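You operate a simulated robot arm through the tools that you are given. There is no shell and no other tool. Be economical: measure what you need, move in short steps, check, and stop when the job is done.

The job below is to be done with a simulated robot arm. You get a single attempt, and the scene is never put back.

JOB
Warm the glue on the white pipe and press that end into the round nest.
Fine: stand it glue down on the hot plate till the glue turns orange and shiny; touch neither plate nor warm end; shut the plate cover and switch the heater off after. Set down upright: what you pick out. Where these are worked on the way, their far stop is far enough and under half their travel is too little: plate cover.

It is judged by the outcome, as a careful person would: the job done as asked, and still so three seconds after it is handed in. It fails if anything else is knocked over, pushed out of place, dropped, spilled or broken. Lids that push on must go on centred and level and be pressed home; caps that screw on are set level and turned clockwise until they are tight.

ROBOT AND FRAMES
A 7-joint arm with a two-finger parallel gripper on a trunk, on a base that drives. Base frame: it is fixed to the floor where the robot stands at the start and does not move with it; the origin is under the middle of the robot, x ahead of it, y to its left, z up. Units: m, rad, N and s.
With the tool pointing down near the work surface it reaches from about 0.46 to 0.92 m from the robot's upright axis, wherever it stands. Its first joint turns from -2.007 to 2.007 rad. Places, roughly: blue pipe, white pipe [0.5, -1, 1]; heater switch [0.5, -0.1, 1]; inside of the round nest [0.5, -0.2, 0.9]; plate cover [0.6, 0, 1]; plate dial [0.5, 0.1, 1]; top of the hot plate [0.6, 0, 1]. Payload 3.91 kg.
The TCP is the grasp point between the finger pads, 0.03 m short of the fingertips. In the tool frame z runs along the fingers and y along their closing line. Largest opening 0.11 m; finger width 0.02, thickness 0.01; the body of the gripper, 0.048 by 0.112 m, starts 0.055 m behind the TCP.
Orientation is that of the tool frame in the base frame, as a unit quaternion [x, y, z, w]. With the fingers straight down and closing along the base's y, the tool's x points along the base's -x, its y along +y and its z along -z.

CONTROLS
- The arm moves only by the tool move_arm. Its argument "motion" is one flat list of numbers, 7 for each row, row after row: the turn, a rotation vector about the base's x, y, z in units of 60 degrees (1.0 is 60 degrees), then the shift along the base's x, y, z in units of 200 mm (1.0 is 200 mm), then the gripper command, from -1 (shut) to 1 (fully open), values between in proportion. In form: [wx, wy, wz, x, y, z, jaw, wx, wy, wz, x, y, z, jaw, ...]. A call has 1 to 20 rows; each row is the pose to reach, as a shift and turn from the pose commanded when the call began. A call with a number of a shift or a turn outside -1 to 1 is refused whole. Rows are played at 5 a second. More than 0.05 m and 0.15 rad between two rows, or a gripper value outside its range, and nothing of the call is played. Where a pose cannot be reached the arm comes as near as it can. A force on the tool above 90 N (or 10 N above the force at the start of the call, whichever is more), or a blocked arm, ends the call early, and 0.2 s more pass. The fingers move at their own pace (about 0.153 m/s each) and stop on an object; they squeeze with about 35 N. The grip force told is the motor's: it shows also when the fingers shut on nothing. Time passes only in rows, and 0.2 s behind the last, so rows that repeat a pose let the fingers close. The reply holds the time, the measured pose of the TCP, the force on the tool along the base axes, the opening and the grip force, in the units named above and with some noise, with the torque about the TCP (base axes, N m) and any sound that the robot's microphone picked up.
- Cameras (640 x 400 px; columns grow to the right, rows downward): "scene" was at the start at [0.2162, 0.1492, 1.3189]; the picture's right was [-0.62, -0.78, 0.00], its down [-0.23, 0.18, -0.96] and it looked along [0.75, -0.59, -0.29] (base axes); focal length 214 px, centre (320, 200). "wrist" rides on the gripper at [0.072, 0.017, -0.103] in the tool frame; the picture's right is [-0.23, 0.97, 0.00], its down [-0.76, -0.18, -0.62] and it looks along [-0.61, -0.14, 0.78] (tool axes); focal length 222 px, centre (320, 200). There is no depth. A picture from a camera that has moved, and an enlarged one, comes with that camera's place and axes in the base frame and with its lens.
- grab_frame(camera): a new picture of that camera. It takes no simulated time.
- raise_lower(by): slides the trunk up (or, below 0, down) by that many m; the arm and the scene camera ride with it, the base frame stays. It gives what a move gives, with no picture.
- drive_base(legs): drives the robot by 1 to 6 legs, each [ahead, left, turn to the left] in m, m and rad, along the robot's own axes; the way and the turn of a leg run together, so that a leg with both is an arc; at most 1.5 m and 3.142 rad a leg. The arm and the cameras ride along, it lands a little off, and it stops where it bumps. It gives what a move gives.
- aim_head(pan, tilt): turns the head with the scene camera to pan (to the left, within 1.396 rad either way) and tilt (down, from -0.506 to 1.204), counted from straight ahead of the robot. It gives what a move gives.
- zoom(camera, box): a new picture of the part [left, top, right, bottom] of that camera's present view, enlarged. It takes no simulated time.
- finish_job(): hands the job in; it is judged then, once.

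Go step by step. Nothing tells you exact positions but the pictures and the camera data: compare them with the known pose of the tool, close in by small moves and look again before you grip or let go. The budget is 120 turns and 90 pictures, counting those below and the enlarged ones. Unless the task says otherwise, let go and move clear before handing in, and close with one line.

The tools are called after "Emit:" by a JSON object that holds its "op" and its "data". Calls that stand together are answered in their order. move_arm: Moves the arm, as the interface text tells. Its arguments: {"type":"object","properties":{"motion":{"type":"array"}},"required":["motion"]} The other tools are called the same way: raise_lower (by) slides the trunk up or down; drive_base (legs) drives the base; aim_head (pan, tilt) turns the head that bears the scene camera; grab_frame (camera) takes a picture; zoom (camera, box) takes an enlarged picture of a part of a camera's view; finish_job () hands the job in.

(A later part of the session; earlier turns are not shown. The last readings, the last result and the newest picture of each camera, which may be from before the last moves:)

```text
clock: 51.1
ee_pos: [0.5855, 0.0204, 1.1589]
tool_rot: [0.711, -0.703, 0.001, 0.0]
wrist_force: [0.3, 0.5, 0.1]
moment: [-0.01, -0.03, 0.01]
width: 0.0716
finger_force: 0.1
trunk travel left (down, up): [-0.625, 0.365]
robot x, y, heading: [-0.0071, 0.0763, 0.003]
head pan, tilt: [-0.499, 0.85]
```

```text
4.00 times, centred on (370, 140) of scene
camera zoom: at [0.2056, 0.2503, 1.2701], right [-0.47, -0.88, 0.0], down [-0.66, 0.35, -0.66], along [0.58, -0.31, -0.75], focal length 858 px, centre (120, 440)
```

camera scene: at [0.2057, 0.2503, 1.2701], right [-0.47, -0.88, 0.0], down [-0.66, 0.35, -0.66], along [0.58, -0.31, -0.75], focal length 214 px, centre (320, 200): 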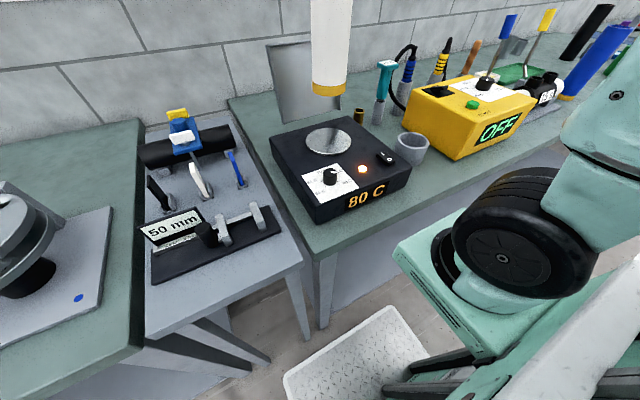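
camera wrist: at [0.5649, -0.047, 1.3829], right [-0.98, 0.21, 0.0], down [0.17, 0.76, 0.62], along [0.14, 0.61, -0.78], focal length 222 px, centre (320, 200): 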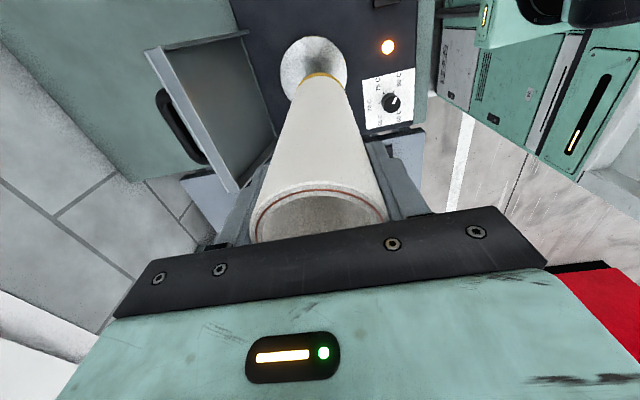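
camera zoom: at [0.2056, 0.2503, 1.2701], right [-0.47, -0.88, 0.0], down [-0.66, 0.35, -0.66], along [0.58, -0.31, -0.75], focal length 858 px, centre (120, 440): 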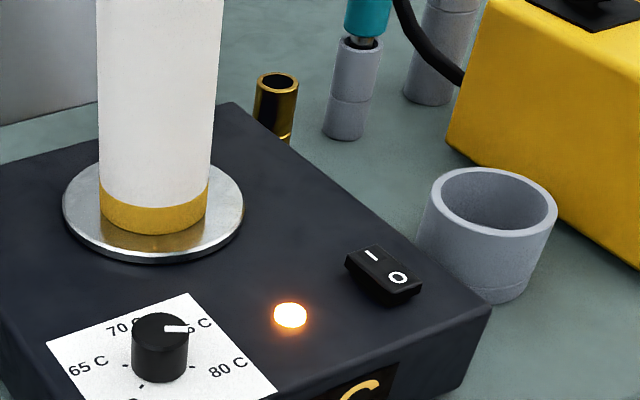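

Still mustard coloured, so I'll wait longer.

Emit:
{"op": "move_arm", "data": {"motion": [0, 0, 0, 0, 0, 0, 0.3, 0, 0, 0, 0, 0, 0, 0.3, 0, 0, 0, 0, 0, 0, 0.3, 0, 0, 0, 0, 0, 0, 0.3, 0, 0, 0, 0, 0, 0, 0.3, 0, 0, 0, 0, 0, 0, 0.3, 0, 0, 0, 0, 0, 0, 0.3, 0, 0, 0, 0, 0, 0, 0.3, 0, 0, 0, 0, 0, 0, 0.3, 0, 0, 0, 0, 0, 0, 0.3, 0, 0, 0, 0, 0, 0, 0.3, 0, 0, 0, 0, 0, 0, 0.3, 0, 0, 0, 0, 0, 0, 0.3, 0, 0, 0, 0, 0, 0, 0.3, 0, 0, 0, 0, 0, 0, 0.3, 0, 0, 0, 0, 0, 0, 0.3, 0, 0, 0, 0, 0, 0, 0.3, 0, 0, 0, 0, 0, 0, 0.3, 0, 0, 0, 0, 0, 0, 0.3, 0, 0, 0, 0, 0, 0, 0.3]}}

Emit:
{"op": "zoom", "data": {"camera": "scene", "box": [290, 90, 450, 190]}}

```text
clock: 55.4
ee_pos: [0.5867, 0.0214, 1.1588]
tool_rot: [0.712, -0.703, 0.0, -0.001]
wrist_force: [0.1, 1.0, 0.5]
moment: [-0.01, -0.01, -0.01]
width: 0.0718
finger_force: 0.1
trunk travel left (down, up): [-0.625, 0.365]
robot x, y, heading: [-0.0004, 0.0834, 0.008]
head pan, tilt: [-0.499, 0.85]
```

```text
4.00 times, centred on (370, 140) of scene
camera zoom: at [0.2056, 0.2503, 1.2701], right [-0.47, -0.88, 0.0], down [-0.66, 0.35, -0.66], along [0.58, -0.31, -0.75], focal length 858 px, centre (120, 440)
```

zoom: 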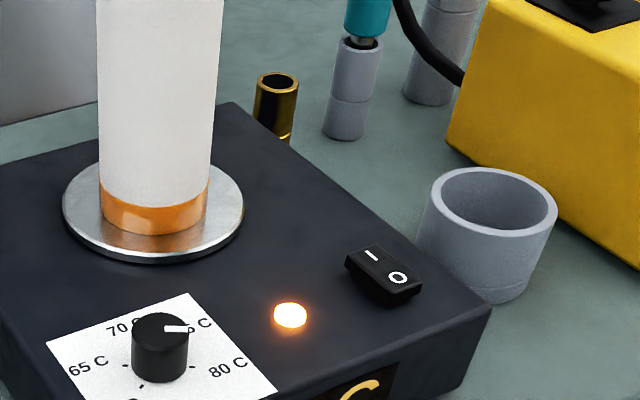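

The glue is orange and shiny. I'll grip, lift and carry it towards the nest.

Emit:
{"op": "move_arm", "data": {"motion": [0, 0, 0, 0, 0, 0, -0.3, 0, 0, 0, 0, 0, 0, -1, 0, 0, 0, 0, 0, 0, -1, 0, 0, 0, 0, 0, 0.1, -1, 0, 0, 0, 0, 0, 0.3, -1, 0, 0, 0, 0, 0, 0.45, -1, 0, 0, 0, -0.07, -0.2, 0.45, -1, 0, 0, 0, -0.14, -0.4, 0.45, -1, 0, 0, 0, -0.21, -0.6, 0.45, -1, 0, 0, 0, -0.28, -0.8, 0.45, -1, 0, 0, 0, -0.345, -1, 0.45, -1, 0, 0, 0, -0.345, -1, 0.4, -1]}}

Emit:
{"op": "zoom", "data": {"camera": "wrist", "box": [220, 0, 420, 125]}}

Emit:
{"op": "zoom", "data": {"camera": "scene", "box": [340, 80, 500, 180]}}

```text
clock: 58.0
ee_pos: [0.5183, -0.1802, 1.2399]
tool_rot: [0.711, -0.703, 0.0, -0.001]
wrist_force: [0.0, 0.3, -2.8]
moment: [0.02, -0.04, 0.01]
width: 0.0598
finger_force: 34.9
trunk travel left (down, up): [-0.625, 0.365]
robot x, y, heading: [-0.0073, 0.0781, 0.011]
head pan, tilt: [-0.499, 0.85]
```

```text
3.20 times, centred on (320, 62) of wrist
camera zoom: at [0.502, -0.2534, 1.3426], right [-0.98, 0.22, 0.0], down [0.17, 0.76, 0.62], along [0.14, 0.61, -0.78], focal length 711 px, centre (320, 640)
```

zoom: 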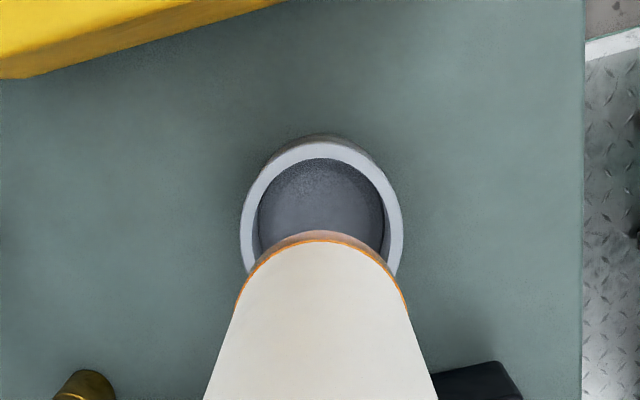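

```text
4.00 times, centred on (420, 130) of scene
camera zoom: at [0.2056, 0.2503, 1.2701], right [-0.47, -0.88, 0.0], down [-0.66, 0.35, -0.66], along [0.58, -0.31, -0.75], focal length 858 px, centre (-80, 480)
```

zoom: 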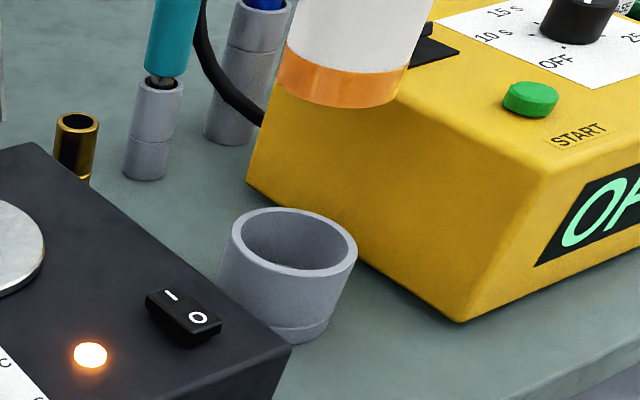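

The nest centre comes out at about (0.518, -0.190). I'll shift by 10 mm and lower to just above the rim for a final check.

Emit:
{"op": "move_arm", "data": {"motion": [0, 0, 0, 0, -0.05, -0.15, -1, 0, 0, 0, 0, -0.05, -0.3, -1, 0, 0, 0, 0, -0.05, -0.43, -1, 0, 0, 0, 0, -0.05, -0.43, -1]}}

Emit:
{"op": "zoom", "data": {"camera": "wrist", "box": [260, 20, 380, 95]}}

Emit:
{"op": "zoom", "data": {"camera": "scene", "box": [370, 110, 450, 160]}}

```text
clock: 59.0
ee_pos: [0.5188, -0.1886, 1.1545]
tool_rot: [0.712, -0.702, 0.0, -0.001]
wrist_force: [0.1, 0.1, -2.4]
moment: [0.02, 0.0, -0.03]
width: 0.0601
finger_force: 34.5
trunk travel left (down, up): [-0.625, 0.365]
robot x, y, heading: [-0.003, 0.0764, 0.003]
head pan, tilt: [-0.499, 0.85]
```

```text
5.33 times, centred on (320, 58) of wrist
camera zoom: at [0.5029, -0.2621, 1.2571], right [-0.98, 0.22, 0.0], down [0.17, 0.76, 0.62], along [0.14, 0.61, -0.78], focal length 1185 px, centre (320, 960)
```

zoom: 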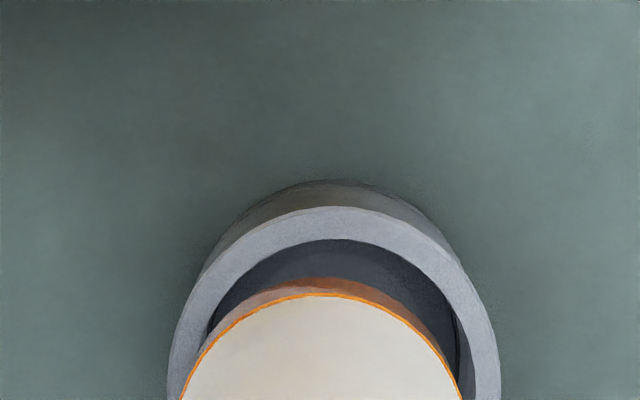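

```text
8.00 times, centred on (410, 135) of scene
camera zoom: at [0.2056, 0.2503, 1.2701], right [-0.47, -0.88, 0.0], down [-0.66, 0.35, -0.66], along [0.58, -0.31, -0.75], focal length 1716 px, centre (-400, 720)
```

zoom: 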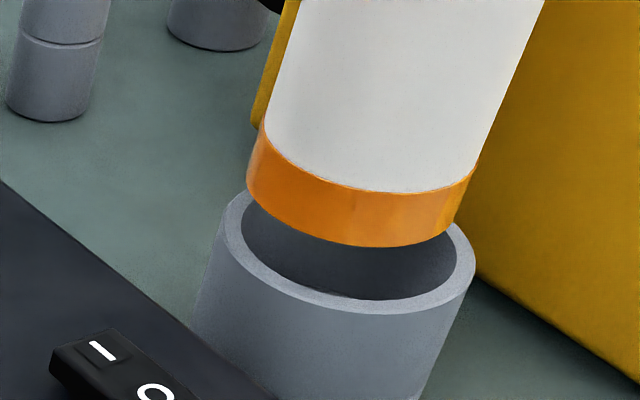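

The pipe is a few millimetres off towards +x and +y, so I'll correct by about (-3, -3) mm and enter the nest gently.

Emit:
{"op": "move_arm", "data": {"motion": [0, 0, 0, -0.015, -0.017, 0, -1, 0, 0, 0, -0.015, -0.017, -0.05, -1, 0, 0, 0, -0.015, -0.017, -0.1, -1, 0, 0, 0, -0.015, -0.017, -0.14, -1, 0, 0, 0, -0.015, -0.017, -0.14, -1]}}

Emit:
{"op": "zoom", "data": {"camera": "wrist", "box": [260, 20, 380, 95]}}

Emit:
{"op": "zoom", "data": {"camera": "scene", "box": [370, 110, 450, 160]}}

```text
clock: 60.1
ee_pos: [0.5159, -0.192, 1.1245]
tool_rot: [0.711, -0.703, 0.001, -0.001]
wrist_force: [0.2, 0.1, -3.1]
moment: [-0.03, 0.0, -0.02]
width: 0.0598
finger_force: 35.0
trunk travel left (down, up): [-0.625, 0.365]
robot x, y, heading: [-0.0053, 0.0816, 0.011]
head pan, tilt: [-0.499, 0.85]
```

```text
5.33 times, centred on (320, 58) of wrist
camera zoom: at [0.5002, -0.2646, 1.2275], right [-0.98, 0.21, 0.0], down [0.17, 0.76, 0.62], along [0.13, 0.61, -0.78], focal length 1185 px, centre (320, 960)
```

zoom: 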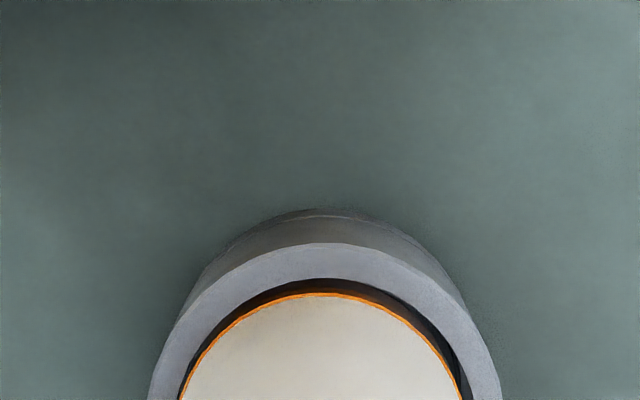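

```text
8.00 times, centred on (410, 135) of scene
camera zoom: at [0.2056, 0.2503, 1.2701], right [-0.47, -0.88, 0.0], down [-0.66, 0.35, -0.66], along [0.58, -0.31, -0.75], focal length 1716 px, centre (-400, 720)
```

zoom: 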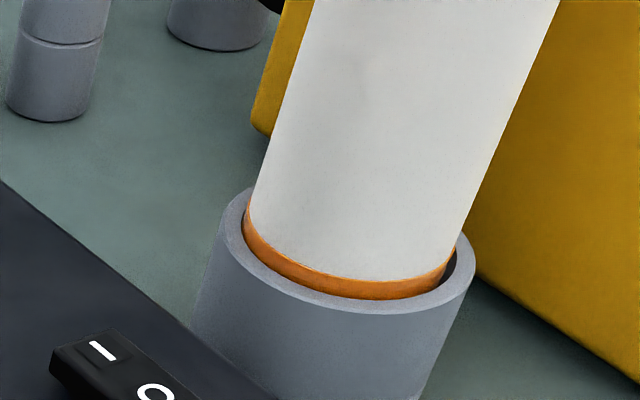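

The pipe has entered the nest without contact. I'll continue down to the floor and press.

Emit:
{"op": "move_arm", "data": {"motion": [0, 0, 0, -0.005, -0.003, -0.04, -1, 0, 0, 0, -0.005, -0.003, -0.08, -1, 0, 0, 0, -0.005, -0.003, -0.11, -1, 0, 0, 0, -0.005, -0.003, -0.13, -1, 0, 0, 0, -0.005, -0.003, -0.145, -1, 0, 0, 0, -0.005, -0.003, -0.16, -1, 0, 0, 0, -0.005, -0.003, -0.16, -1]}}

Emit:
{"op": "zoom", "data": {"camera": "scene", "box": [350, 80, 470, 160]}}

```text
clock: 61.8
ee_pos: [0.5132, -0.1942, 1.0943]
tool_rot: [0.712, -0.703, 0.003, -0.003]
wrist_force: [4.5, -1.7, 28.0]
moment: [-0.12, 0.06, 0.02]
width: 0.0598
finger_force: 34.8
trunk travel left (down, up): [-0.625, 0.365]
robot x, y, heading: [0.0002, 0.0806, 0.009]
head pan, tilt: [-0.499, 0.85]
```

```text
5.00 times, centred on (410, 120) of scene
camera zoom: at [0.2051, 0.2506, 1.2704], right [-0.47, -0.88, 0.0], down [-0.66, 0.35, -0.66], along [0.58, -0.31, -0.75], focal length 1072 px, centre (-130, 600)
```

zoom: 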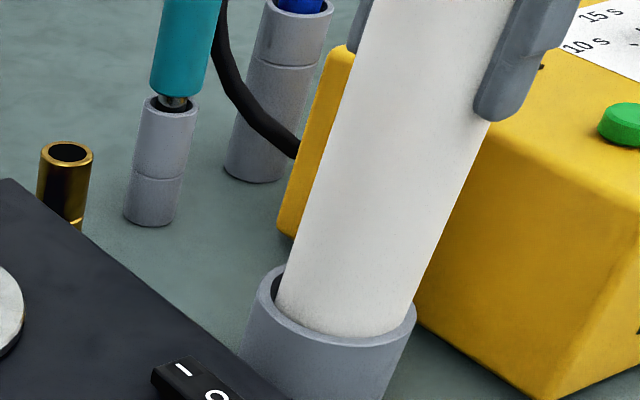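

It's seated on the nest floor with about 30 N on it. I'll press a bit harder and hold.

Emit:
{"op": "move_arm", "data": {"motion": [0, 0, 0, 0.003, 0, -0.01, -1, 0, 0, 0, 0.004, 0, -0.02, -1, 0, 0, 0, 0.004, 0, -0.02, -1, 0, 0, 0, 0.004, 0, -0.02, -1, 0, 0, 0, 0.004, 0, -0.02, -1, 0, 0, 0, 0.004, 0, -0.02, -1, 0, 0, 0, 0.004, 0, -0.02, -1, 0, 0, 0, 0.004, 0, -0.02, -1, 0, 0, 0, 0.004, 0, -0.02, -1, 0, 0, 0, 0.004, 0, -0.02, -1]}}

Emit:
{"op": "zoom", "data": {"camera": "scene", "box": [350, 60, 470, 160]}}

```text
clock: 64.0
ee_pos: [0.5123, -0.1935, 1.0911]
tool_rot: [0.712, -0.703, 0.0, 0.0]
wrist_force: [4.0, -1.9, 26.4]
moment: [-0.29, 0.13, 0.07]
width: 0.0598
finger_force: 35.1
trunk travel left (down, up): [-0.625, 0.365]
robot x, y, heading: [-0.0062, 0.0792, 0.007]
head pan, tilt: [-0.499, 0.85]
```

```text
4.00 times, centred on (410, 110) of scene
camera zoom: at [0.2051, 0.2506, 1.2702], right [-0.47, -0.88, 0.0], down [-0.66, 0.35, -0.66], along [0.58, -0.31, -0.75], focal length 858 px, centre (-40, 560)
```

zoom: 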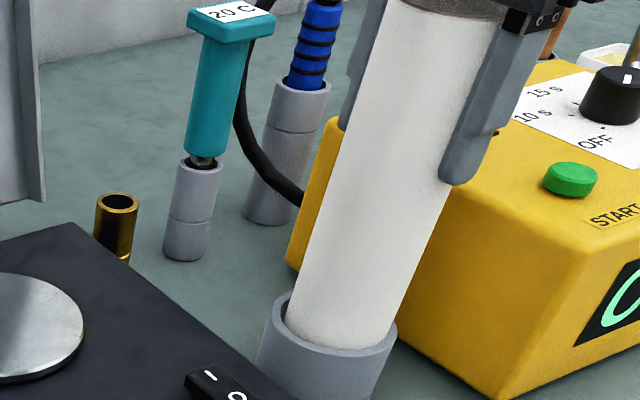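

The grip seems to slip at about 30 N. I'll lower further so the palm seats on the pipe's cold top and confirms it's home.

Emit:
{"op": "move_arm", "data": {"motion": [0, 0, 0, 0, 0, -0.01, -1, 0, 0, 0, 0, 0, -0.02, -1, 0, 0, 0, 0, 0, -0.03, -1, 0, 0, 0, 0, 0, -0.03, -1]}}

Emit:
{"op": "grab_frame", "data": {"camera": "wrist"}}

Emit:
{"op": "zoom", "data": {"camera": "scene", "box": [350, 60, 470, 160]}}

```text
clock: 65.0
ee_pos: [0.5128, -0.193, 1.0852]
tool_rot: [0.711, -0.703, 0.001, -0.001]
wrist_force: [10.0, 0.5, 27.5]
moment: [0.02, -0.74, 0.01]
width: 0.0597
finger_force: 35.0
trunk travel left (down, up): [-0.625, 0.365]
robot x, y, heading: [-0.0053, 0.0769, 0.006]
head pan, tilt: [-0.499, 0.85]
```

```text
44 pictures are left
camera wrist: at [0.4969, -0.266, 1.1882], right [-0.98, 0.21, 0.0], down [0.17, 0.76, 0.62], along [0.14, 0.61, -0.78], focal length 222 px, centre (320, 200)
```

wrist: 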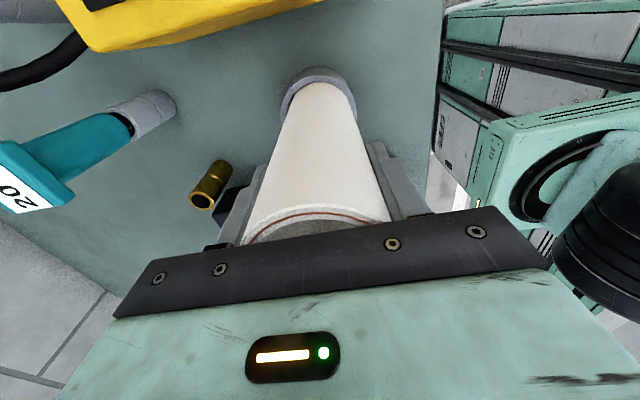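

```text
4.00 times, centred on (410, 110) of scene
camera zoom: at [0.2053, 0.2507, 1.2702], right [-0.47, -0.88, 0.0], down [-0.66, 0.35, -0.66], along [0.58, -0.31, -0.75], focal length 858 px, centre (-40, 560)
```

zoom: 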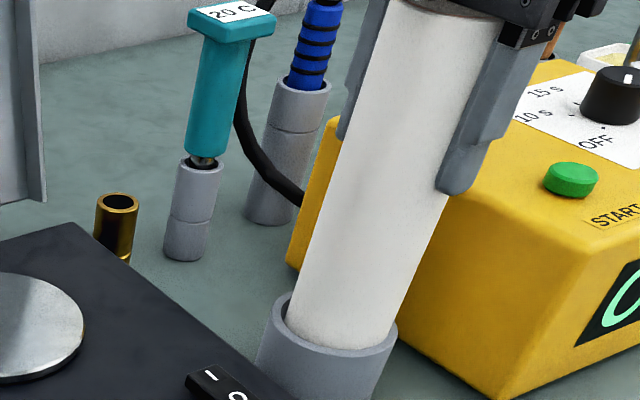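

The pipe isn't moving down any further and is home. I'll open the fingers gently and check that it stands straight.

Emit:
{"op": "move_arm", "data": {"motion": [0, 0, 0, 0.005, 0, 0, -1, 0, 0, 0, 0.005, 0, 0.01, 0.3, 0, 0, 0, 0.005, 0, 0.02, 0.6, 0, 0, 0, 0.005, 0, 0.02, 0.6, 0, 0, 0, 0.005, 0, 0.15, 0.6, 0, 0, 0, 0.005, 0, 0.35, 0.6, 0, 0, 0, 0.005, 0, 0.55, 0.6, 0, 0, 0, 0.005, 0, 0.75, 0.6]}}

Emit:
{"op": "grab_frame", "data": {"camera": "scene"}}

Emit:
{"op": "grab_frame", "data": {"camera": "wrist"}}

```text
clock: 66.8
ee_pos: [0.5166, -0.1914, 1.2337]
tool_rot: [0.711, -0.703, 0.0, 0.0]
wrist_force: [0.5, -0.7, 1.1]
moment: [0.01, 0.01, 0.0]
width: 0.0884
finger_force: 0.1
trunk travel left (down, up): [-0.625, 0.365]
robot x, y, heading: [-0.0062, 0.0758, 0.011]
head pan, tilt: [-0.499, 0.85]
```

```text
42 pictures are left
camera scene: at [0.2057, 0.2502, 1.2701], right [-0.47, -0.88, 0.0], down [-0.66, 0.35, -0.66], along [0.58, -0.31, -0.75], focal length 214 px, centre (320, 200)
```

scene: 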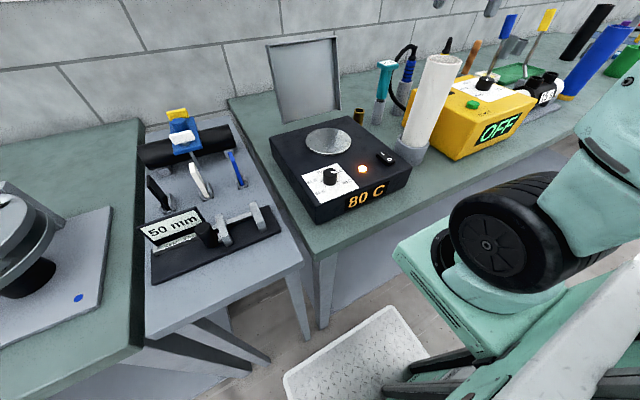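

```text
41 pictures are left
camera wrist: at [0.5003, -0.264, 1.3379], right [-0.98, 0.21, 0.0], down [0.17, 0.76, 0.62], along [0.13, 0.61, -0.78], focal length 222 px, centre (320, 200)
```

wrist: 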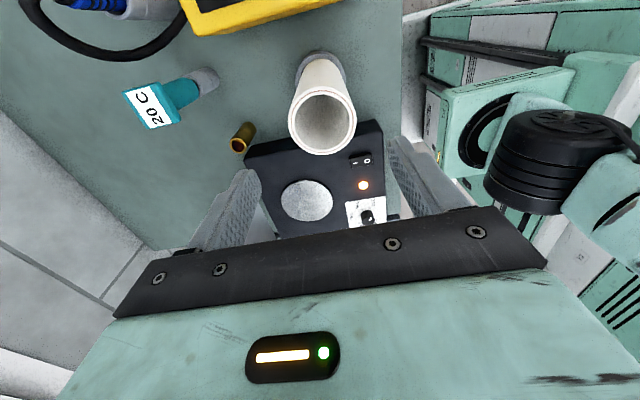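

The pipe stands upright in the nest. Next is the cover, whose handle bar was last at about (0.755, 0.018, 1.101). I'll go above it with the fingers narrowed.

Emit:
{"op": "move_arm", "data": {"motion": [0, 0, 0, 0.1, 0.1, 0.1, 0.3, 0, 0, 0, 0.22, 0.22, 0.13, 0, 0, 0, 0, 0.36, 0.34, 0.13, -0.3, 0, 0, 0, 0.5, 0.48, 0.13, -0.45, 0, 0, 0, 0.65, 0.62, 0.13, -0.45, 0, 0, 0, 0.8, 0.75, 0.13, -0.45, 0, 0, 0, 0.9, 0.9, 0.13, -0.45, 0, 0, 0, 0.99, 0.99, 0.13, -0.45]}}

Emit:
{"op": "move_arm", "data": {"motion": [0, 0, 0, 0.1, 0.03, 0, -0.45, 0, 0, 0, 0.2, 0.06, 0, -0.45, 0, 0, 0, 0.2, 0.06, -0.1, -0.45, 0, 0, 0, 0.2, 0.06, -0.25, -0.45, 0, 0, 0, 0.2, 0.06, -0.25, -0.45]}}

Emit:
{"op": "grab_frame", "data": {"camera": "wrist"}}

Emit:
{"op": "zoom", "data": {"camera": "scene", "box": [220, 0, 400, 110]}}

```text
clock: 68.5
ee_pos: [0.7105, 0.0055, 1.2571]
tool_rot: [0.712, -0.702, 0.0, -0.002]
wrist_force: [-0.2, 0.3, -0.9]
moment: [-0.01, -0.06, 0.02]
width: 0.0304
finger_force: 0.1
trunk travel left (down, up): [-0.625, 0.365]
robot x, y, heading: [-0.0047, 0.0768, 0.008]
head pan, tilt: [-0.499, 0.85]
```

```text
clock: 69.8
ee_pos: [0.7518, 0.0179, 1.2084]
tool_rot: [0.711, -0.703, 0.0, -0.001]
wrist_force: [-0.3, 0.1, 0.6]
moment: [0.01, -0.01, 0.0]
width: 0.0303
finger_force: 0.0
trunk travel left (down, up): [-0.625, 0.365]
robot x, y, heading: [-0.0052, 0.0758, 0.011]
head pan, tilt: [-0.499, 0.85]
```

```text
40 pictures are left
camera wrist: at [0.7363, -0.0552, 1.3116], right [-0.98, 0.22, 0.0], down [0.17, 0.76, 0.62], along [0.14, 0.61, -0.78], focal length 222 px, centre (320, 200)
```

wrist: 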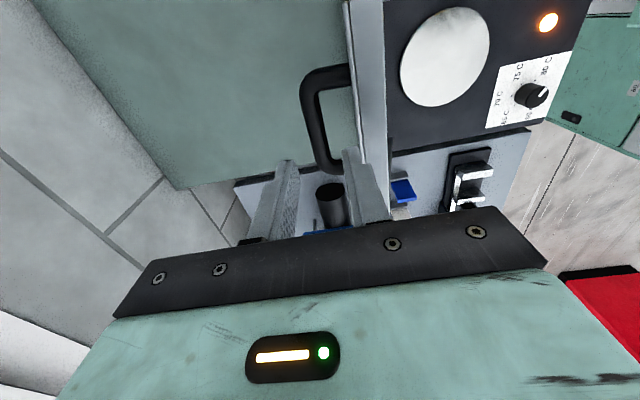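

```text
3.56 times, centred on (310, 55) of scene
camera zoom: at [0.2056, 0.2503, 1.2701], right [-0.47, -0.88, 0.0], down [-0.66, 0.35, -0.66], along [0.58, -0.31, -0.75], focal length 763 px, centre (356, 716)
```

zoom: 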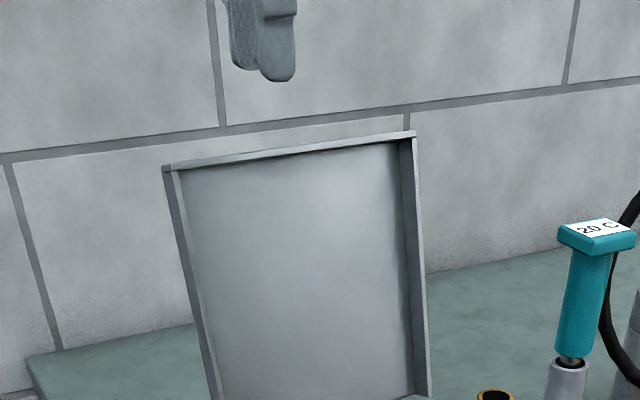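

The bar shows at about x 0.757. I'll descend around it carefully.

Emit:
{"op": "move_arm", "data": {"motion": [0, 0, 0, 0.027, 0, -0.15, -0.49, 0, 0, 0, 0.027, 0, -0.3, -0.49, 0, 0, 0, 0.027, 0, -0.38, -0.49, 0, 0, 0, 0.027, 0, -0.42, -0.49, 0, 0, 0, 0.027, 0, -0.42, -0.49]}}

Emit:
{"op": "grab_frame", "data": {"camera": "wrist"}}

```text
clock: 71.0
ee_pos: [0.7576, 0.0194, 1.1251]
tool_rot: [0.711, -0.703, 0.0, -0.001]
wrist_force: [0.0, 0.3, 0.6]
moment: [0.02, -0.02, -0.04]
width: 0.028
finger_force: 0.1
trunk travel left (down, up): [-0.625, 0.365]
robot x, y, heading: [-0.0053, 0.0779, 0.014]
head pan, tilt: [-0.499, 0.85]
```

```text
38 pictures are left
camera wrist: at [0.7432, -0.0549, 1.2289], right [-0.98, 0.21, 0.0], down [0.17, 0.76, 0.62], along [0.13, 0.61, -0.78], focal length 222 px, centre (320, 200)
```

wrist: 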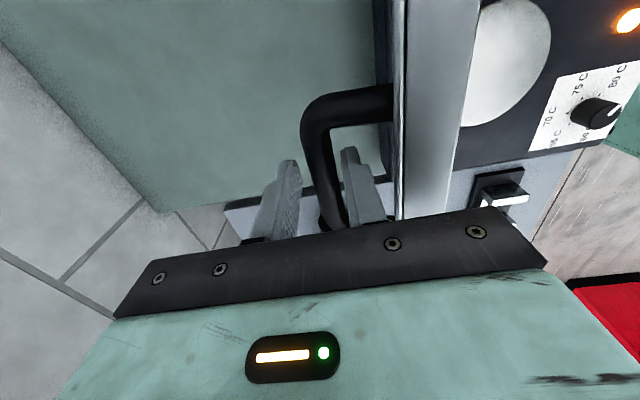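

The bar is between the fingers. I'll lower the last 22 mm and close.

Emit:
{"op": "move_arm", "data": {"motion": [0, 0, 0, 0, 0, -0.06, -0.49, 0, 0, 0, 0, 0, -0.115, -0.49, 0, 0, 0, 0, 0, -0.115, -1, 0, 0, 0, 0, 0, -0.115, -1, 0, 0, 0, 0, 0, -0.115, -1]}}

```text
clock: 72.2
ee_pos: [0.7552, 0.0188, 1.1013]
tool_rot: [0.712, -0.702, -0.001, 0.001]
wrist_force: [-39.0, -1.8, 0.4]
moment: [-0.14, -0.62, 0.21]
width: 0.0157
finger_force: 45.2
trunk travel left (down, up): [-0.625, 0.365]
robot x, y, heading: [-0.0048, 0.0784, 0.005]
head pan, tilt: [-0.499, 0.85]
```

The bar is gripped. I'll swing the cover back along the same arc.

Emit:
{"op": "move_arm", "data": {"motion": [0, 0, 0, -0.025, 0, 0.03, -1, 0, 0, 0, -0.053, 0, 0.06, -1, 0, 0, 0, -0.1, 0, 0.088, -1, 0, 0, 0, -0.15, 0, 0.11, -1, 0, 0, 0, -0.207, 0, 0.134, -1, 0, 0, 0, -0.264, 0, 0.1525, -1, 0, 0, 0, -0.32, 0, 0.164, -1, 0, 0, 0, -0.375, 0, 0.1715, -1, 0, 0, 0, -0.43, 0, 0.172, -1, 0, 0, 0, -0.485, 0, 0.17, -1, 0, 0, 0, -0.545, 0, 0.163, -1, 0, 0, 0, -0.605, 0, 0.1525, -1, 0, 0, 0, -0.663, 0, 0.135, -1, 0, 0, 0, -0.722, 0, 0.1125, -1, 0, 0, 0, -0.722, 0, 0.1125, -1]}}

Emit:
{"op": "grab_frame", "data": {"camera": "scene"}}

```text
clock: 75.3
ee_pos: [0.614, 0.0173, 1.1251]
tool_rot: [0.712, -0.702, -0.001, -0.001]
wrist_force: [7.0, 5.4, -15.2]
moment: [-0.13, -0.13, 0.03]
width: 0.0156
finger_force: 45.4
trunk travel left (down, up): [-0.625, 0.365]
robot x, y, heading: [-0.0046, 0.0805, 0.007]
head pan, tilt: [-0.499, 0.85]
```

```text
37 pictures are left
camera scene: at [0.2064, 0.2506, 1.2699], right [-0.47, -0.88, 0.0], down [-0.66, 0.35, -0.66], along [0.58, -0.31, -0.75], focal length 214 px, centre (320, 200)
```

scene: 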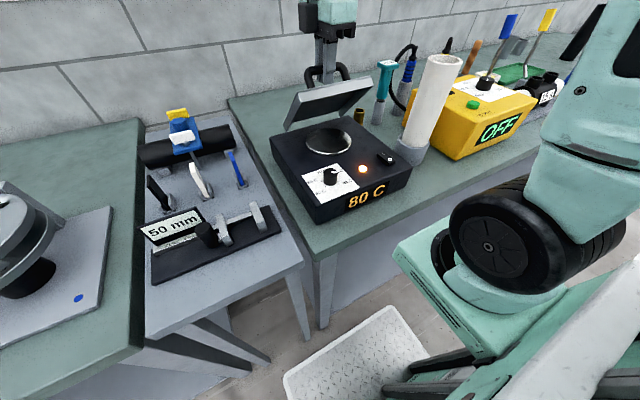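

Halfway down. I'll continue to the fully closed position.

Emit:
{"op": "move_arm", "data": {"motion": [0, 0, 0, -0.044, 0, -0.018, -1, 0, 0, 0, -0.088, 0, -0.0425, -1, 0, 0, 0, -0.128, 0, -0.07, -1, 0, 0, 0, -0.168, 0, -0.101, -1, 0, 0, 0, -0.2, 0, -0.131, -1, 0, 0, 0, -0.233, 0, -0.1635, -1, 0, 0, 0, -0.26, 0, -0.197, -1, 0, 0, 0, -0.288, 0, -0.2325, -1, 0, 0, 0, -0.308, 0, -0.265, -1, 0, 0, 0, -0.328, 0, -0.2975, -1, 0, 0, 0, -0.342, 0, -0.326, -1, 0, 0, 0, -0.3555, 0, -0.354, -1, 0, 0, 0, -0.362, 0, -0.383, -1, 0, 0, 0, -0.368, 0, -0.4125, -1, 0, 0, 0, -0.368, 0, -0.425, -1, 0, 0, 0, -0.368, 0, -0.425, -1]}}

Emit:
{"op": "zoom", "data": {"camera": "scene", "box": [250, 60, 450, 200]}}

```text
clock: 78.8
ee_pos: [0.5402, 0.0166, 1.0411]
tool_rot: [0.711, -0.703, 0.001, -0.003]
wrist_force: [12.0, 7.3, 31.0]
moment: [0.02, -0.13, -0.65]
width: 0.016
finger_force: 44.4
trunk travel left (down, up): [-0.625, 0.365]
robot x, y, heading: [-0.0035, 0.0788, 0.004]
head pan, tilt: [-0.499, 0.85]
```

```text
2.86 times, centred on (350, 130) of scene
camera zoom: at [0.2051, 0.2508, 1.2705], right [-0.47, -0.88, 0.0], down [-0.66, 0.35, -0.66], along [0.58, -0.31, -0.75], focal length 613 px, centre (234, 400)
```

zoom: 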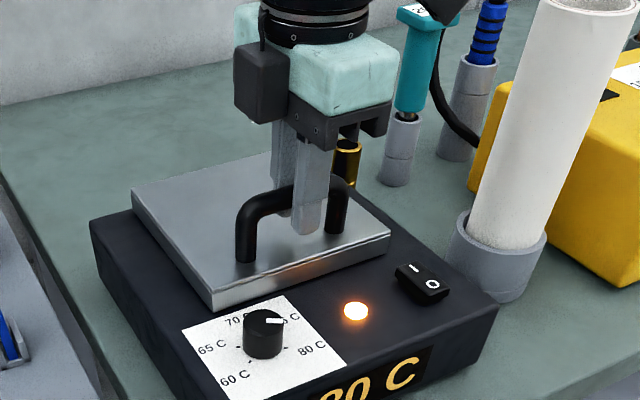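

The cover is shut. I'll let go, rise, and close the fingers above the O end of the rocker at about (0.456, -0.049).

Emit:
{"op": "move_arm", "data": {"motion": [0, 0, 0, 0, 0, 0, -0.4, 0, 0, 0, 0, 0, 0, -0.4, 0, 0, 0, 0, 0, 0.2, -0.4, 0, 0, 0, 0, 0, 0.4, -0.6, 0, 0, 0, -0.13, -0.1, 0.45, -1, 0, 0, 0, -0.26, -0.2, 0.4, -1, 0, 0, 0, -0.4, -0.32, 0.3, -1, 0, 0, 0, -0.42, -0.33, 0.15, -1, 0, 0, 0, -0.42, -0.33, 0.1, -1]}}

Emit:
{"op": "zoom", "data": {"camera": "scene", "box": [300, 80, 460, 200]}}

Emit:
{"op": "grab_frame", "data": {"camera": "wrist"}}

```text
clock: 80.8
ee_pos: [0.457, -0.0478, 1.0595]
tool_rot: [0.712, -0.702, 0.0, -0.001]
wrist_force: [0.4, -0.7, 0.0]
moment: [0.01, -0.06, -0.01]
width: 0.0
finger_force: 35.0
trunk travel left (down, up): [-0.625, 0.365]
robot x, y, heading: [-0.0024, 0.0802, 0.009]
head pan, tilt: [-0.499, 0.85]
```

```text
3.33 times, centred on (380, 140) of scene
camera zoom: at [0.2055, 0.2503, 1.2701], right [-0.47, -0.88, 0.0], down [-0.66, 0.35, -0.66], along [0.58, -0.31, -0.75], focal length 715 px, centre (120, 400)
```

zoom: 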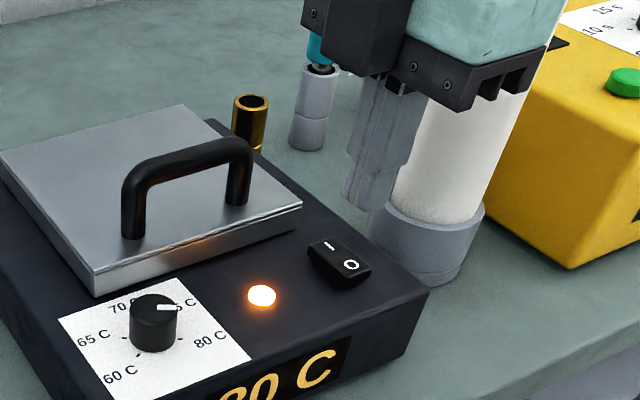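

```text
34 pictures are left
camera wrist: at [0.4427, -0.1221, 1.1626], right [-0.98, 0.21, 0.0], down [0.17, 0.76, 0.62], along [0.13, 0.61, -0.78], focal length 222 px, centre (320, 200)
```

wrist: 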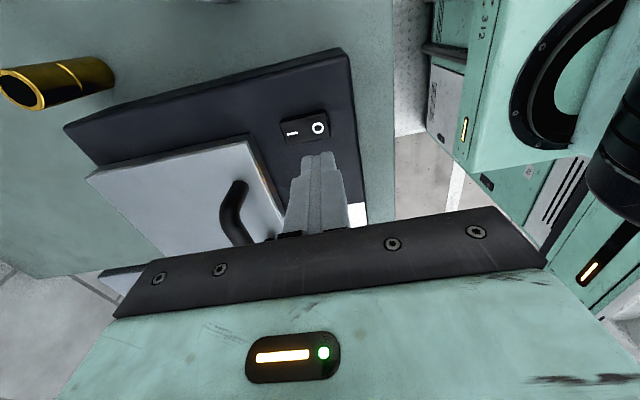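

The O end is at about (0.457, -0.054, 0.984). I'll shift slightly and press down in small steps.

Emit:
{"op": "move_arm", "data": {"motion": [0, 0, 0, -0.01, -0.03, -0.1, -1, 0, 0, 0, -0.01, -0.03, -0.19, -1, 0, 0, 0, -0.01, -0.03, -0.21, -1, 0, 0, 0, -0.01, -0.03, -0.225, -1, 0, 0, 0, -0.01, -0.03, -0.24, -1]}}

Emit:
{"op": "zoom", "data": {"camera": "scene", "box": [300, 80, 460, 200]}}

```text
clock: 82.0
ee_pos: [0.4541, -0.0538, 1.0112]
tool_rot: [0.712, -0.703, 0.0, -0.002]
wrist_force: [-2.2, 1.9, 10.9]
moment: [-0.07, 0.08, -0.13]
width: 0.0001
finger_force: 35.3
trunk travel left (down, up): [-0.625, 0.365]
robot x, y, heading: [-0.0043, 0.081, 0.007]
head pan, tilt: [-0.499, 0.85]
```

```text
3.33 times, centred on (380, 140) of scene
camera zoom: at [0.2052, 0.2505, 1.2704], right [-0.47, -0.88, 0.0], down [-0.66, 0.35, -0.66], along [0.58, -0.31, -0.75], focal length 715 px, centre (120, 400)
```

zoom: 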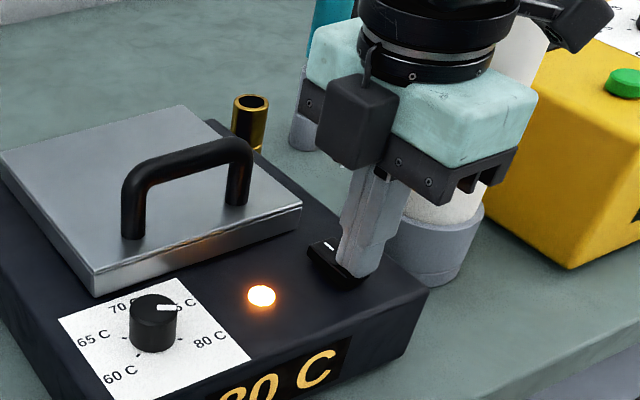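

Contact is on the O end with 11 N, but the light is still on. I'll press a little further.

Emit:
{"op": "move_arm", "data": {"motion": [0, 0, 0, 0, 0, -0.01, -1, 0, 0, 0, 0, 0, -0.02, -1, 0, 0, 0, 0, 0, -0.03, -1, 0, 0, 0, 0, 0, -0.03, -1]}}

Emit:
{"op": "zoom", "data": {"camera": "scene", "box": [300, 80, 460, 200]}}

```text
clock: 82.7
ee_pos: [0.4537, -0.0549, 1.0115]
tool_rot: [0.712, -0.702, 0.004, -0.004]
wrist_force: [-25.2, 1.3, 66.9]
moment: [-0.04, 0.67, -0.13]
width: 0.0
finger_force: 35.3
trunk travel left (down, up): [-0.625, 0.365]
robot x, y, heading: [-0.0081, 0.0804, 0.007]
head pan, tilt: [-0.499, 0.85]
stopped in row 3: the force on the tool passed its limit (the readings are from after the stop); the commanded pose is now the measured one
```

```text
3.33 times, centred on (380, 140) of scene
camera zoom: at [0.2025, 0.2507, 1.2709], right [-0.47, -0.88, 0.0], down [-0.66, 0.35, -0.66], along [0.58, -0.31, -0.75], focal length 715 px, centre (120, 400)
```

zoom: 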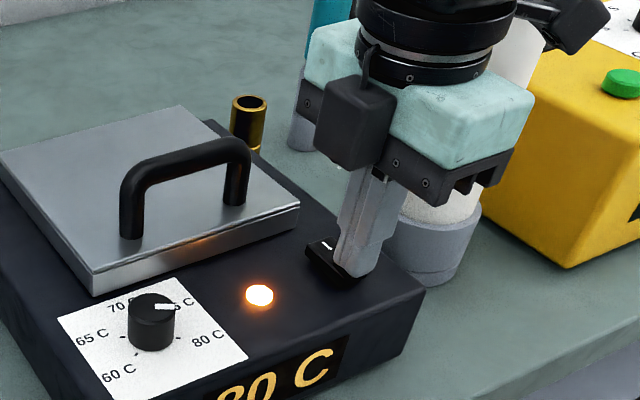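

It's now hard against its stop. I'll lift off and look at the rocker's tilt and the light.

Emit:
{"op": "move_arm", "data": {"motion": [0, 0, 0, 0, 0, 0.03, -1, 0, 0, 0, 0, 0.1, 0.15, -1, 0, 0, 0, 0, 0.2, 0.35, -1, 0, 0, 0, 0, 0.4, 0.5, -1]}}

Emit:
{"op": "zoom", "data": {"camera": "scene", "box": [340, 120, 420, 180]}}

Emit:
{"op": "grab_frame", "data": {"camera": "scene"}}

```text
clock: 83.7
ee_pos: [0.4558, 0.0238, 1.1081]
tool_rot: [0.711, -0.703, 0.003, -0.003]
wrist_force: [-0.1, -0.5, 0.0]
moment: [0.0, 0.06, -0.01]
width: 0.0
finger_force: 34.4
trunk travel left (down, up): [-0.625, 0.365]
robot x, y, heading: [-0.0035, 0.0777, 0.007]
head pan, tilt: [-0.499, 0.85]
```

```text
6.67 times, centred on (380, 150) of scene
camera zoom: at [0.2056, 0.25, 1.27], right [-0.47, -0.88, 0.0], down [-0.66, 0.36, -0.66], along [0.58, -0.31, -0.75], focal length 1430 px, centre (-80, 533)
```

zoom: 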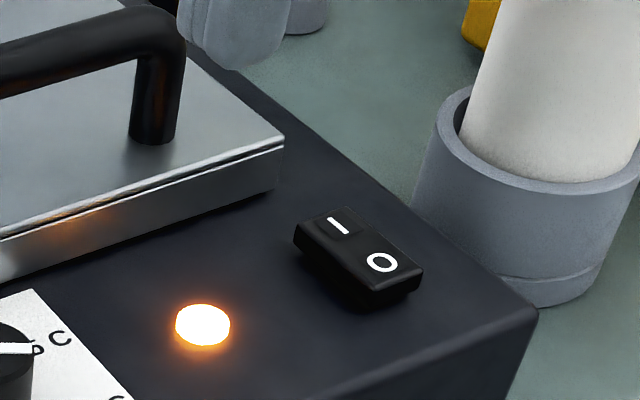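

```text
30 pictures are left
camera scene: at [0.2056, 0.25, 1.27], right [-0.47, -0.88, 0.0], down [-0.66, 0.36, -0.66], along [0.58, -0.31, -0.75], focal length 214 px, centre (320, 200)
```

scene: 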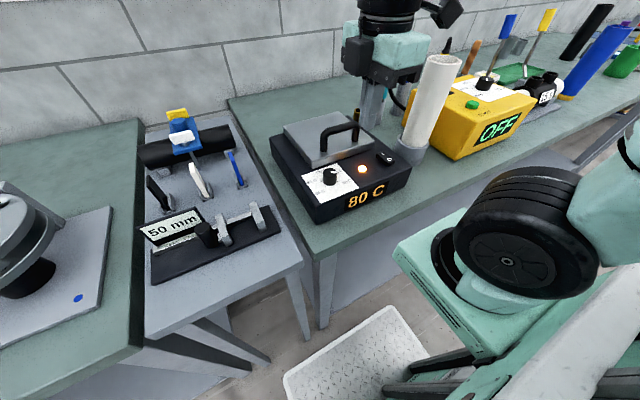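

The light is still on. I need to see the rocker more closely from the wrist camera.

Emit:
{"op": "grab_frame", "data": {"camera": "wrist"}}

Emit:
{"op": "zoom", "data": {"camera": "scene", "box": [368, 138, 408, 168]}}

```text
29 pictures are left
camera wrist: at [0.4411, -0.0477, 1.2119], right [-0.98, 0.22, -0.01], down [0.16, 0.76, 0.62], along [0.14, 0.61, -0.78], focal length 222 px, centre (320, 200)
```

wrist: 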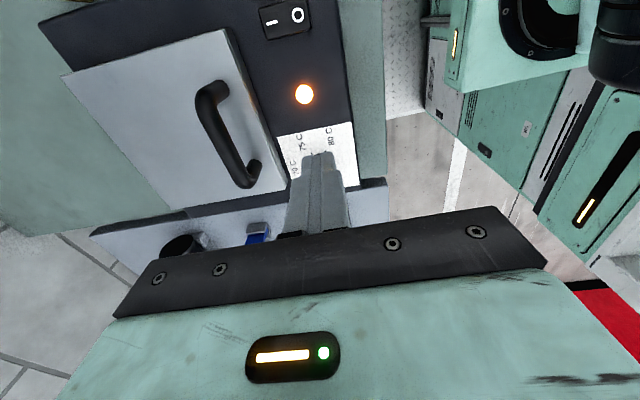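

```text
13.33 times, centred on (388, 153) of scene
camera zoom: at [0.2056, 0.25, 1.27], right [-0.47, -0.88, 0.0], down [-0.66, 0.36, -0.66], along [0.58, -0.31, -0.75], focal length 2860 px, centre (-587, 827)
```

zoom: 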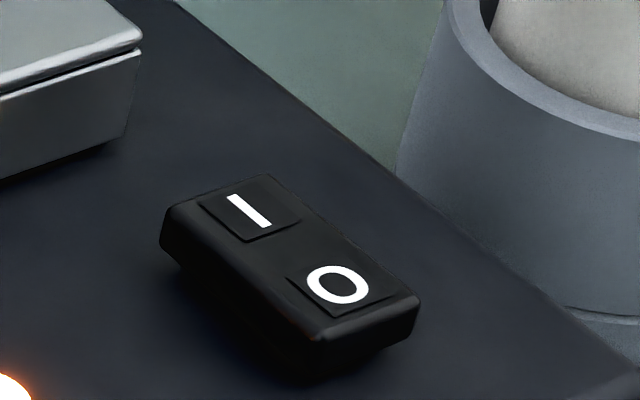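

The rocker did not move under 67 N, so I need its profile. I'll raise the arm and lower the trunk for a flatter view of the switch.

Emit:
{"op": "move_arm", "data": {"motion": [0, 0, 0, 0, 0.05, 0.22, -1, 0, 0, 0, 0, 0.1, 0.45, -1, 0, 0, 0, 0.05, 0.2, 0.7, -1, 0, 0, 0, 0.1, 0.3, 0.95, -1, 0, 0, 0, 0.1, 0.3, 1, -1]}}

Emit:
{"op": "raise_lower", "data": {"by": -0.2}}

Emit:
{"op": "aim_head", "data": {"pan": -0.75, "tilt": 0.25}}

Emit:
{"op": "grab_frame", "data": {"camera": "scene"}}

```text
refused: row 3 steps farther than a row can; nothing moved
```

```text
clock: 85.0
ee_pos: [0.4569, 0.0256, 0.9998]
tool_rot: [0.712, -0.702, 0.007, -0.009]
wrist_force: [-22.8, -2.5, 34.0]
moment: [-0.24, 0.88, -0.1]
width: 0.0
finger_force: 35.0
trunk travel left (down, up): [-0.508, 0.482]
robot x, y, heading: [-0.0065, 0.0824, 0.007]
head pan, tilt: [-0.499, 0.85]
stopped: the force on the tool passed its limit (the readings are from after the stop); the commanded pose is now the measured one
```

```text
clock: 86.0
ee_pos: [0.4565, 0.0245, 1.0011]
tool_rot: [0.711, -0.703, 0.008, -0.009]
wrist_force: [-27.6, -2.5, 47.2]
moment: [-0.32, 1.08, -0.11]
width: 0.0001
finger_force: 34.8
trunk travel left (down, up): [-0.508, 0.482]
robot x, y, heading: [-0.0021, 0.0786, 0.01]
head pan, tilt: [-0.75, 0.25]
```

```text
27 pictures are left
camera scene: at [0.2031, 0.224, 1.2071], right [-0.68, -0.74, 0.0], down [-0.18, 0.17, -0.97], along [0.71, -0.66, -0.25], focal length 214 px, centre (320, 200)
```

scene: 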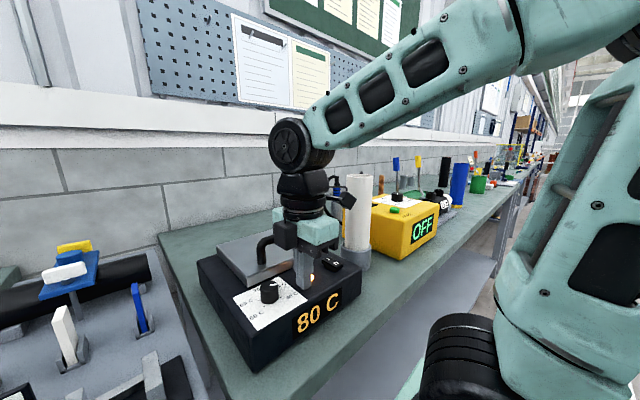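

The arm move was refused, and the trunk then lowered the fingertips onto the heater's box top, at about 0.97. It stopped softly, so I'll lift straight off and then inspect for any disturbance.

Emit:
{"op": "move_arm", "data": {"motion": [0, 0, 0, 0, 0, 0.1, -1, 0, 0, 0, 0, 0, 0.3, -1, 0, 0, 0, 0, 0.05, 0.5, -1, 0, 0, 0, 0, 0.1, 0.7, -1, 0, 0, 0, 0, 0.2, 0.9, -1]}}

Emit:
{"op": "zoom", "data": {"camera": "scene", "box": [190, 200, 390, 360]}}

Emit:
{"op": "zoom", "data": {"camera": "scene", "box": [300, 235, 360, 283]}}

```text
clock: 87.2
ee_pos: [0.462, 0.0646, 1.1803]
tool_rot: [0.712, -0.703, 0.007, -0.009]
wrist_force: [0.6, -0.2, 0.1]
moment: [0.01, -0.01, 0.02]
width: 0.0
finger_force: 35.4
out of reach, approached as far as the arm can: row 2, 3, 4
trunk travel left (down, up): [-0.508, 0.482]
robot x, y, heading: [-0.0078, 0.0774, 0.004]
head pan, tilt: [-0.75, 0.25]
```

```text
2.50 times, centred on (290, 280) of scene
camera zoom: at [0.2053, 0.2238, 1.2065], right [-0.68, -0.74, 0.0], down [-0.18, 0.17, -0.97], along [0.71, -0.66, -0.25], focal length 536 px, centre (395, 0)
```

zoom: 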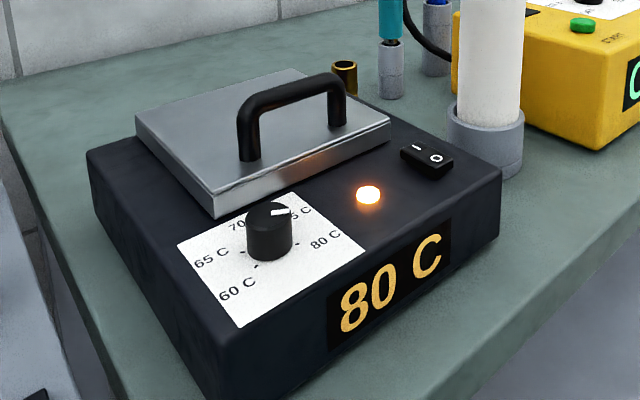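

```text
8.33 times, centred on (330, 259) of scene
camera zoom: at [0.2053, 0.2238, 1.2065], right [-0.68, -0.74, 0.0], down [-0.18, 0.17, -0.97], along [0.71, -0.66, -0.25], focal length 1787 px, centre (237, -292)
```

zoom: 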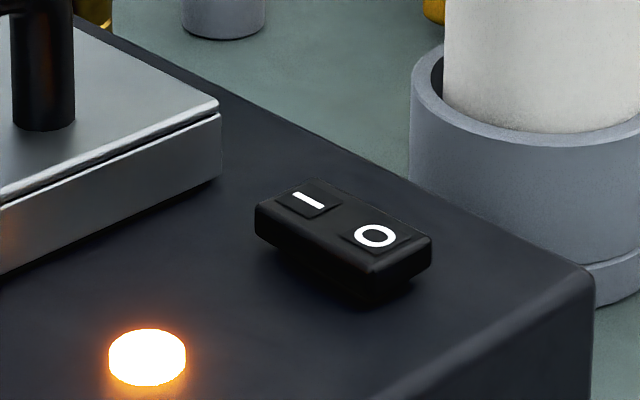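

Nothing was disturbed. The rocker looks nearly level, so I'll zoom in closer to measure its tilt.

Emit:
{"op": "zoom", "data": {"camera": "scene", "box": [328, 252, 356, 274]}}

```text
16.00 times, centred on (342, 263) of scene
camera zoom: at [0.2053, 0.2238, 1.2065], right [-0.68, -0.74, 0.0], down [-0.18, 0.17, -0.97], along [0.71, -0.66, -0.25], focal length 3432 px, centre (-32, -808)
```

zoom: 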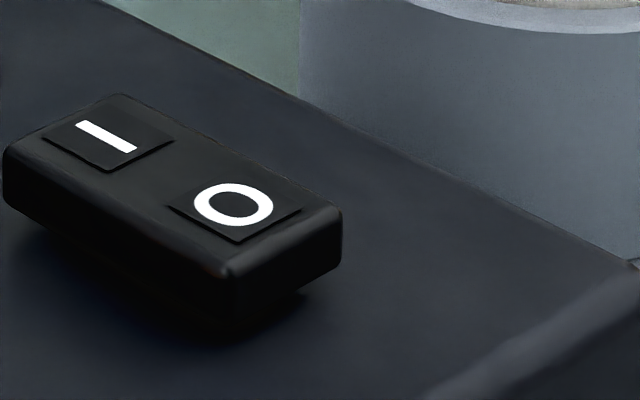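

By my measurements the rocker spans x 0.449 to 0.489 and tilts only about 1°. A light probe on the I end will show which end is up. I'll also correct the small tool tilt.

Emit:
{"op": "move_arm", "data": {"motion": [0, 0.005, 0, 0.03, -0.15, -0.1, -1, 0, 0.01, 0, 0.06, -0.3, -0.2, -1, 0, 0.015, 0, 0.1, -0.45, -0.3, -1, 0, 0.0216, 0, 0.12, -0.58, -0.45, -1, 0, 0.0216, 0, 0.12, -0.6, -0.6, -1, 0, 0.0216, 0, 0.12, -0.6, -0.72, -1, 0, 0.0216, 0, 0.12, -0.6, -0.72, -1]}}

Emit:
{"op": "zoom", "data": {"camera": "scene", "box": [310, 225, 370, 273]}}

```text
clock: 88.8
ee_pos: [0.4852, -0.0535, 1.0345]
tool_rot: [0.711, -0.703, -0.001, -0.001]
wrist_force: [0.0, -0.4, 0.0]
moment: [0.01, 0.02, 0.03]
width: 0.0002
finger_force: 34.5
trunk travel left (down, up): [-0.508, 0.482]
robot x, y, heading: [-0.0058, 0.0797, 0.004]
head pan, tilt: [-0.75, 0.25]
```

```text
8.33 times, centred on (340, 249) of scene
camera zoom: at [0.2053, 0.2239, 1.2065], right [-0.68, -0.74, 0.0], down [-0.18, 0.17, -0.97], along [0.71, -0.66, -0.25], focal length 1787 px, centre (153, -208)
```

zoom: 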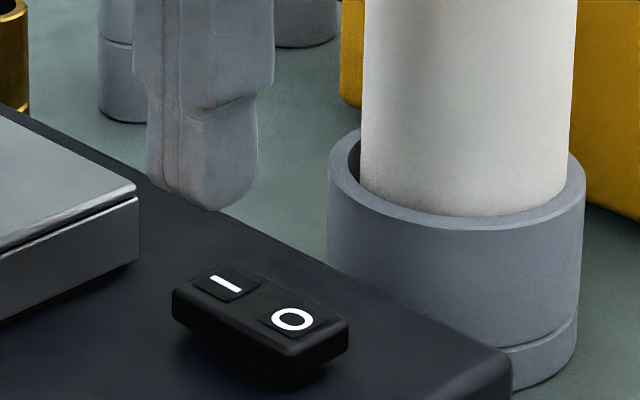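

Emit:
{"op": "move_arm", "data": {"motion": [0, 0, 0, 0, 0, -0.06, -1, 0, 0, 0, 0, 0, -0.09, -1, 0, 0, 0, 0, 0, -0.1, -1, 0, 0, 0, 0, 0, -0.105, -1, 0, 0, 0, 0, 0, -0.11, -1, 0, 0, 0, 0, 0, -0.11, -1]}}

Emit:
{"op": "zoom", "data": {"camera": "scene", "box": [310, 225, 370, 273]}}

```text
clock: 90.2
ee_pos: [0.4837, -0.0538, 1.0137]
tool_rot: [0.711, -0.703, -0.001, -0.001]
wrist_force: [0.7, -0.4, -0.4]
moment: [0.01, -0.01, -0.02]
width: 0.0002
finger_force: 34.9
trunk travel left (down, up): [-0.508, 0.482]
robot x, y, heading: [-0.0044, 0.083, 0.008]
head pan, tilt: [-0.75, 0.25]
```

```text
8.33 times, centred on (340, 249) of scene
camera zoom: at [0.2053, 0.2239, 1.2065], right [-0.68, -0.74, 0.0], down [-0.18, 0.17, -0.97], along [0.71, -0.66, -0.25], focal length 1787 px, centre (153, -208)
```

zoom: 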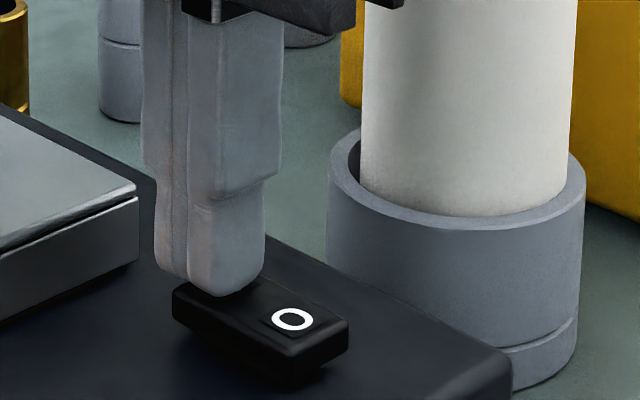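

Emit:
{"op": "move_arm", "data": {"motion": [0, 0, 0, 0, 0, -0.006, -1, 0, 0, 0, 0, 0, -0.012, -1, 0, 0, 0, 0, 0, -0.012, -1]}}

Emit:
{"op": "move_arm", "data": {"motion": [0, 0, 0, 0, 0, -0.004, -1, 0, 0, 0, 0, 0, -0.008, -1, 0, 0, 0, 0, 0, -0.008, -1]}}

Emit:
{"op": "zoom", "data": {"camera": "scene", "box": [310, 225, 370, 273]}}

```text
clock: 91.0
ee_pos: [0.4854, -0.0546, 1.0103]
tool_rot: [0.712, -0.702, 0.001, -0.004]
wrist_force: [14.3, 0.7, 16.6]
moment: [0.01, -0.28, -0.02]
width: 0.0
finger_force: 35.2
trunk travel left (down, up): [-0.508, 0.482]
robot x, y, heading: [-0.0028, 0.0778, 0.008]
head pan, tilt: [-0.75, 0.25]
```

```text
clock: 91.8
ee_pos: [0.4856, -0.0546, 1.0109]
tool_rot: [0.712, -0.702, 0.001, -0.003]
wrist_force: [25.5, 6.7, 25.9]
moment: [0.2, -0.49, -0.09]
width: 0.0002
finger_force: 34.4
trunk travel left (down, up): [-0.508, 0.482]
robot x, y, heading: [-0.0039, 0.079, 0.006]
head pan, tilt: [-0.75, 0.25]
```

```text
8.33 times, centred on (340, 249) of scene
camera zoom: at [0.2059, 0.2244, 1.2065], right [-0.68, -0.74, 0.0], down [-0.18, 0.17, -0.97], along [0.71, -0.66, -0.25], focal length 1787 px, centre (153, -208)
```

zoom: 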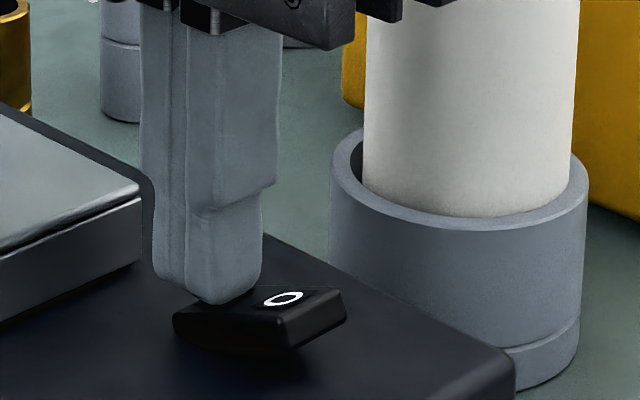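

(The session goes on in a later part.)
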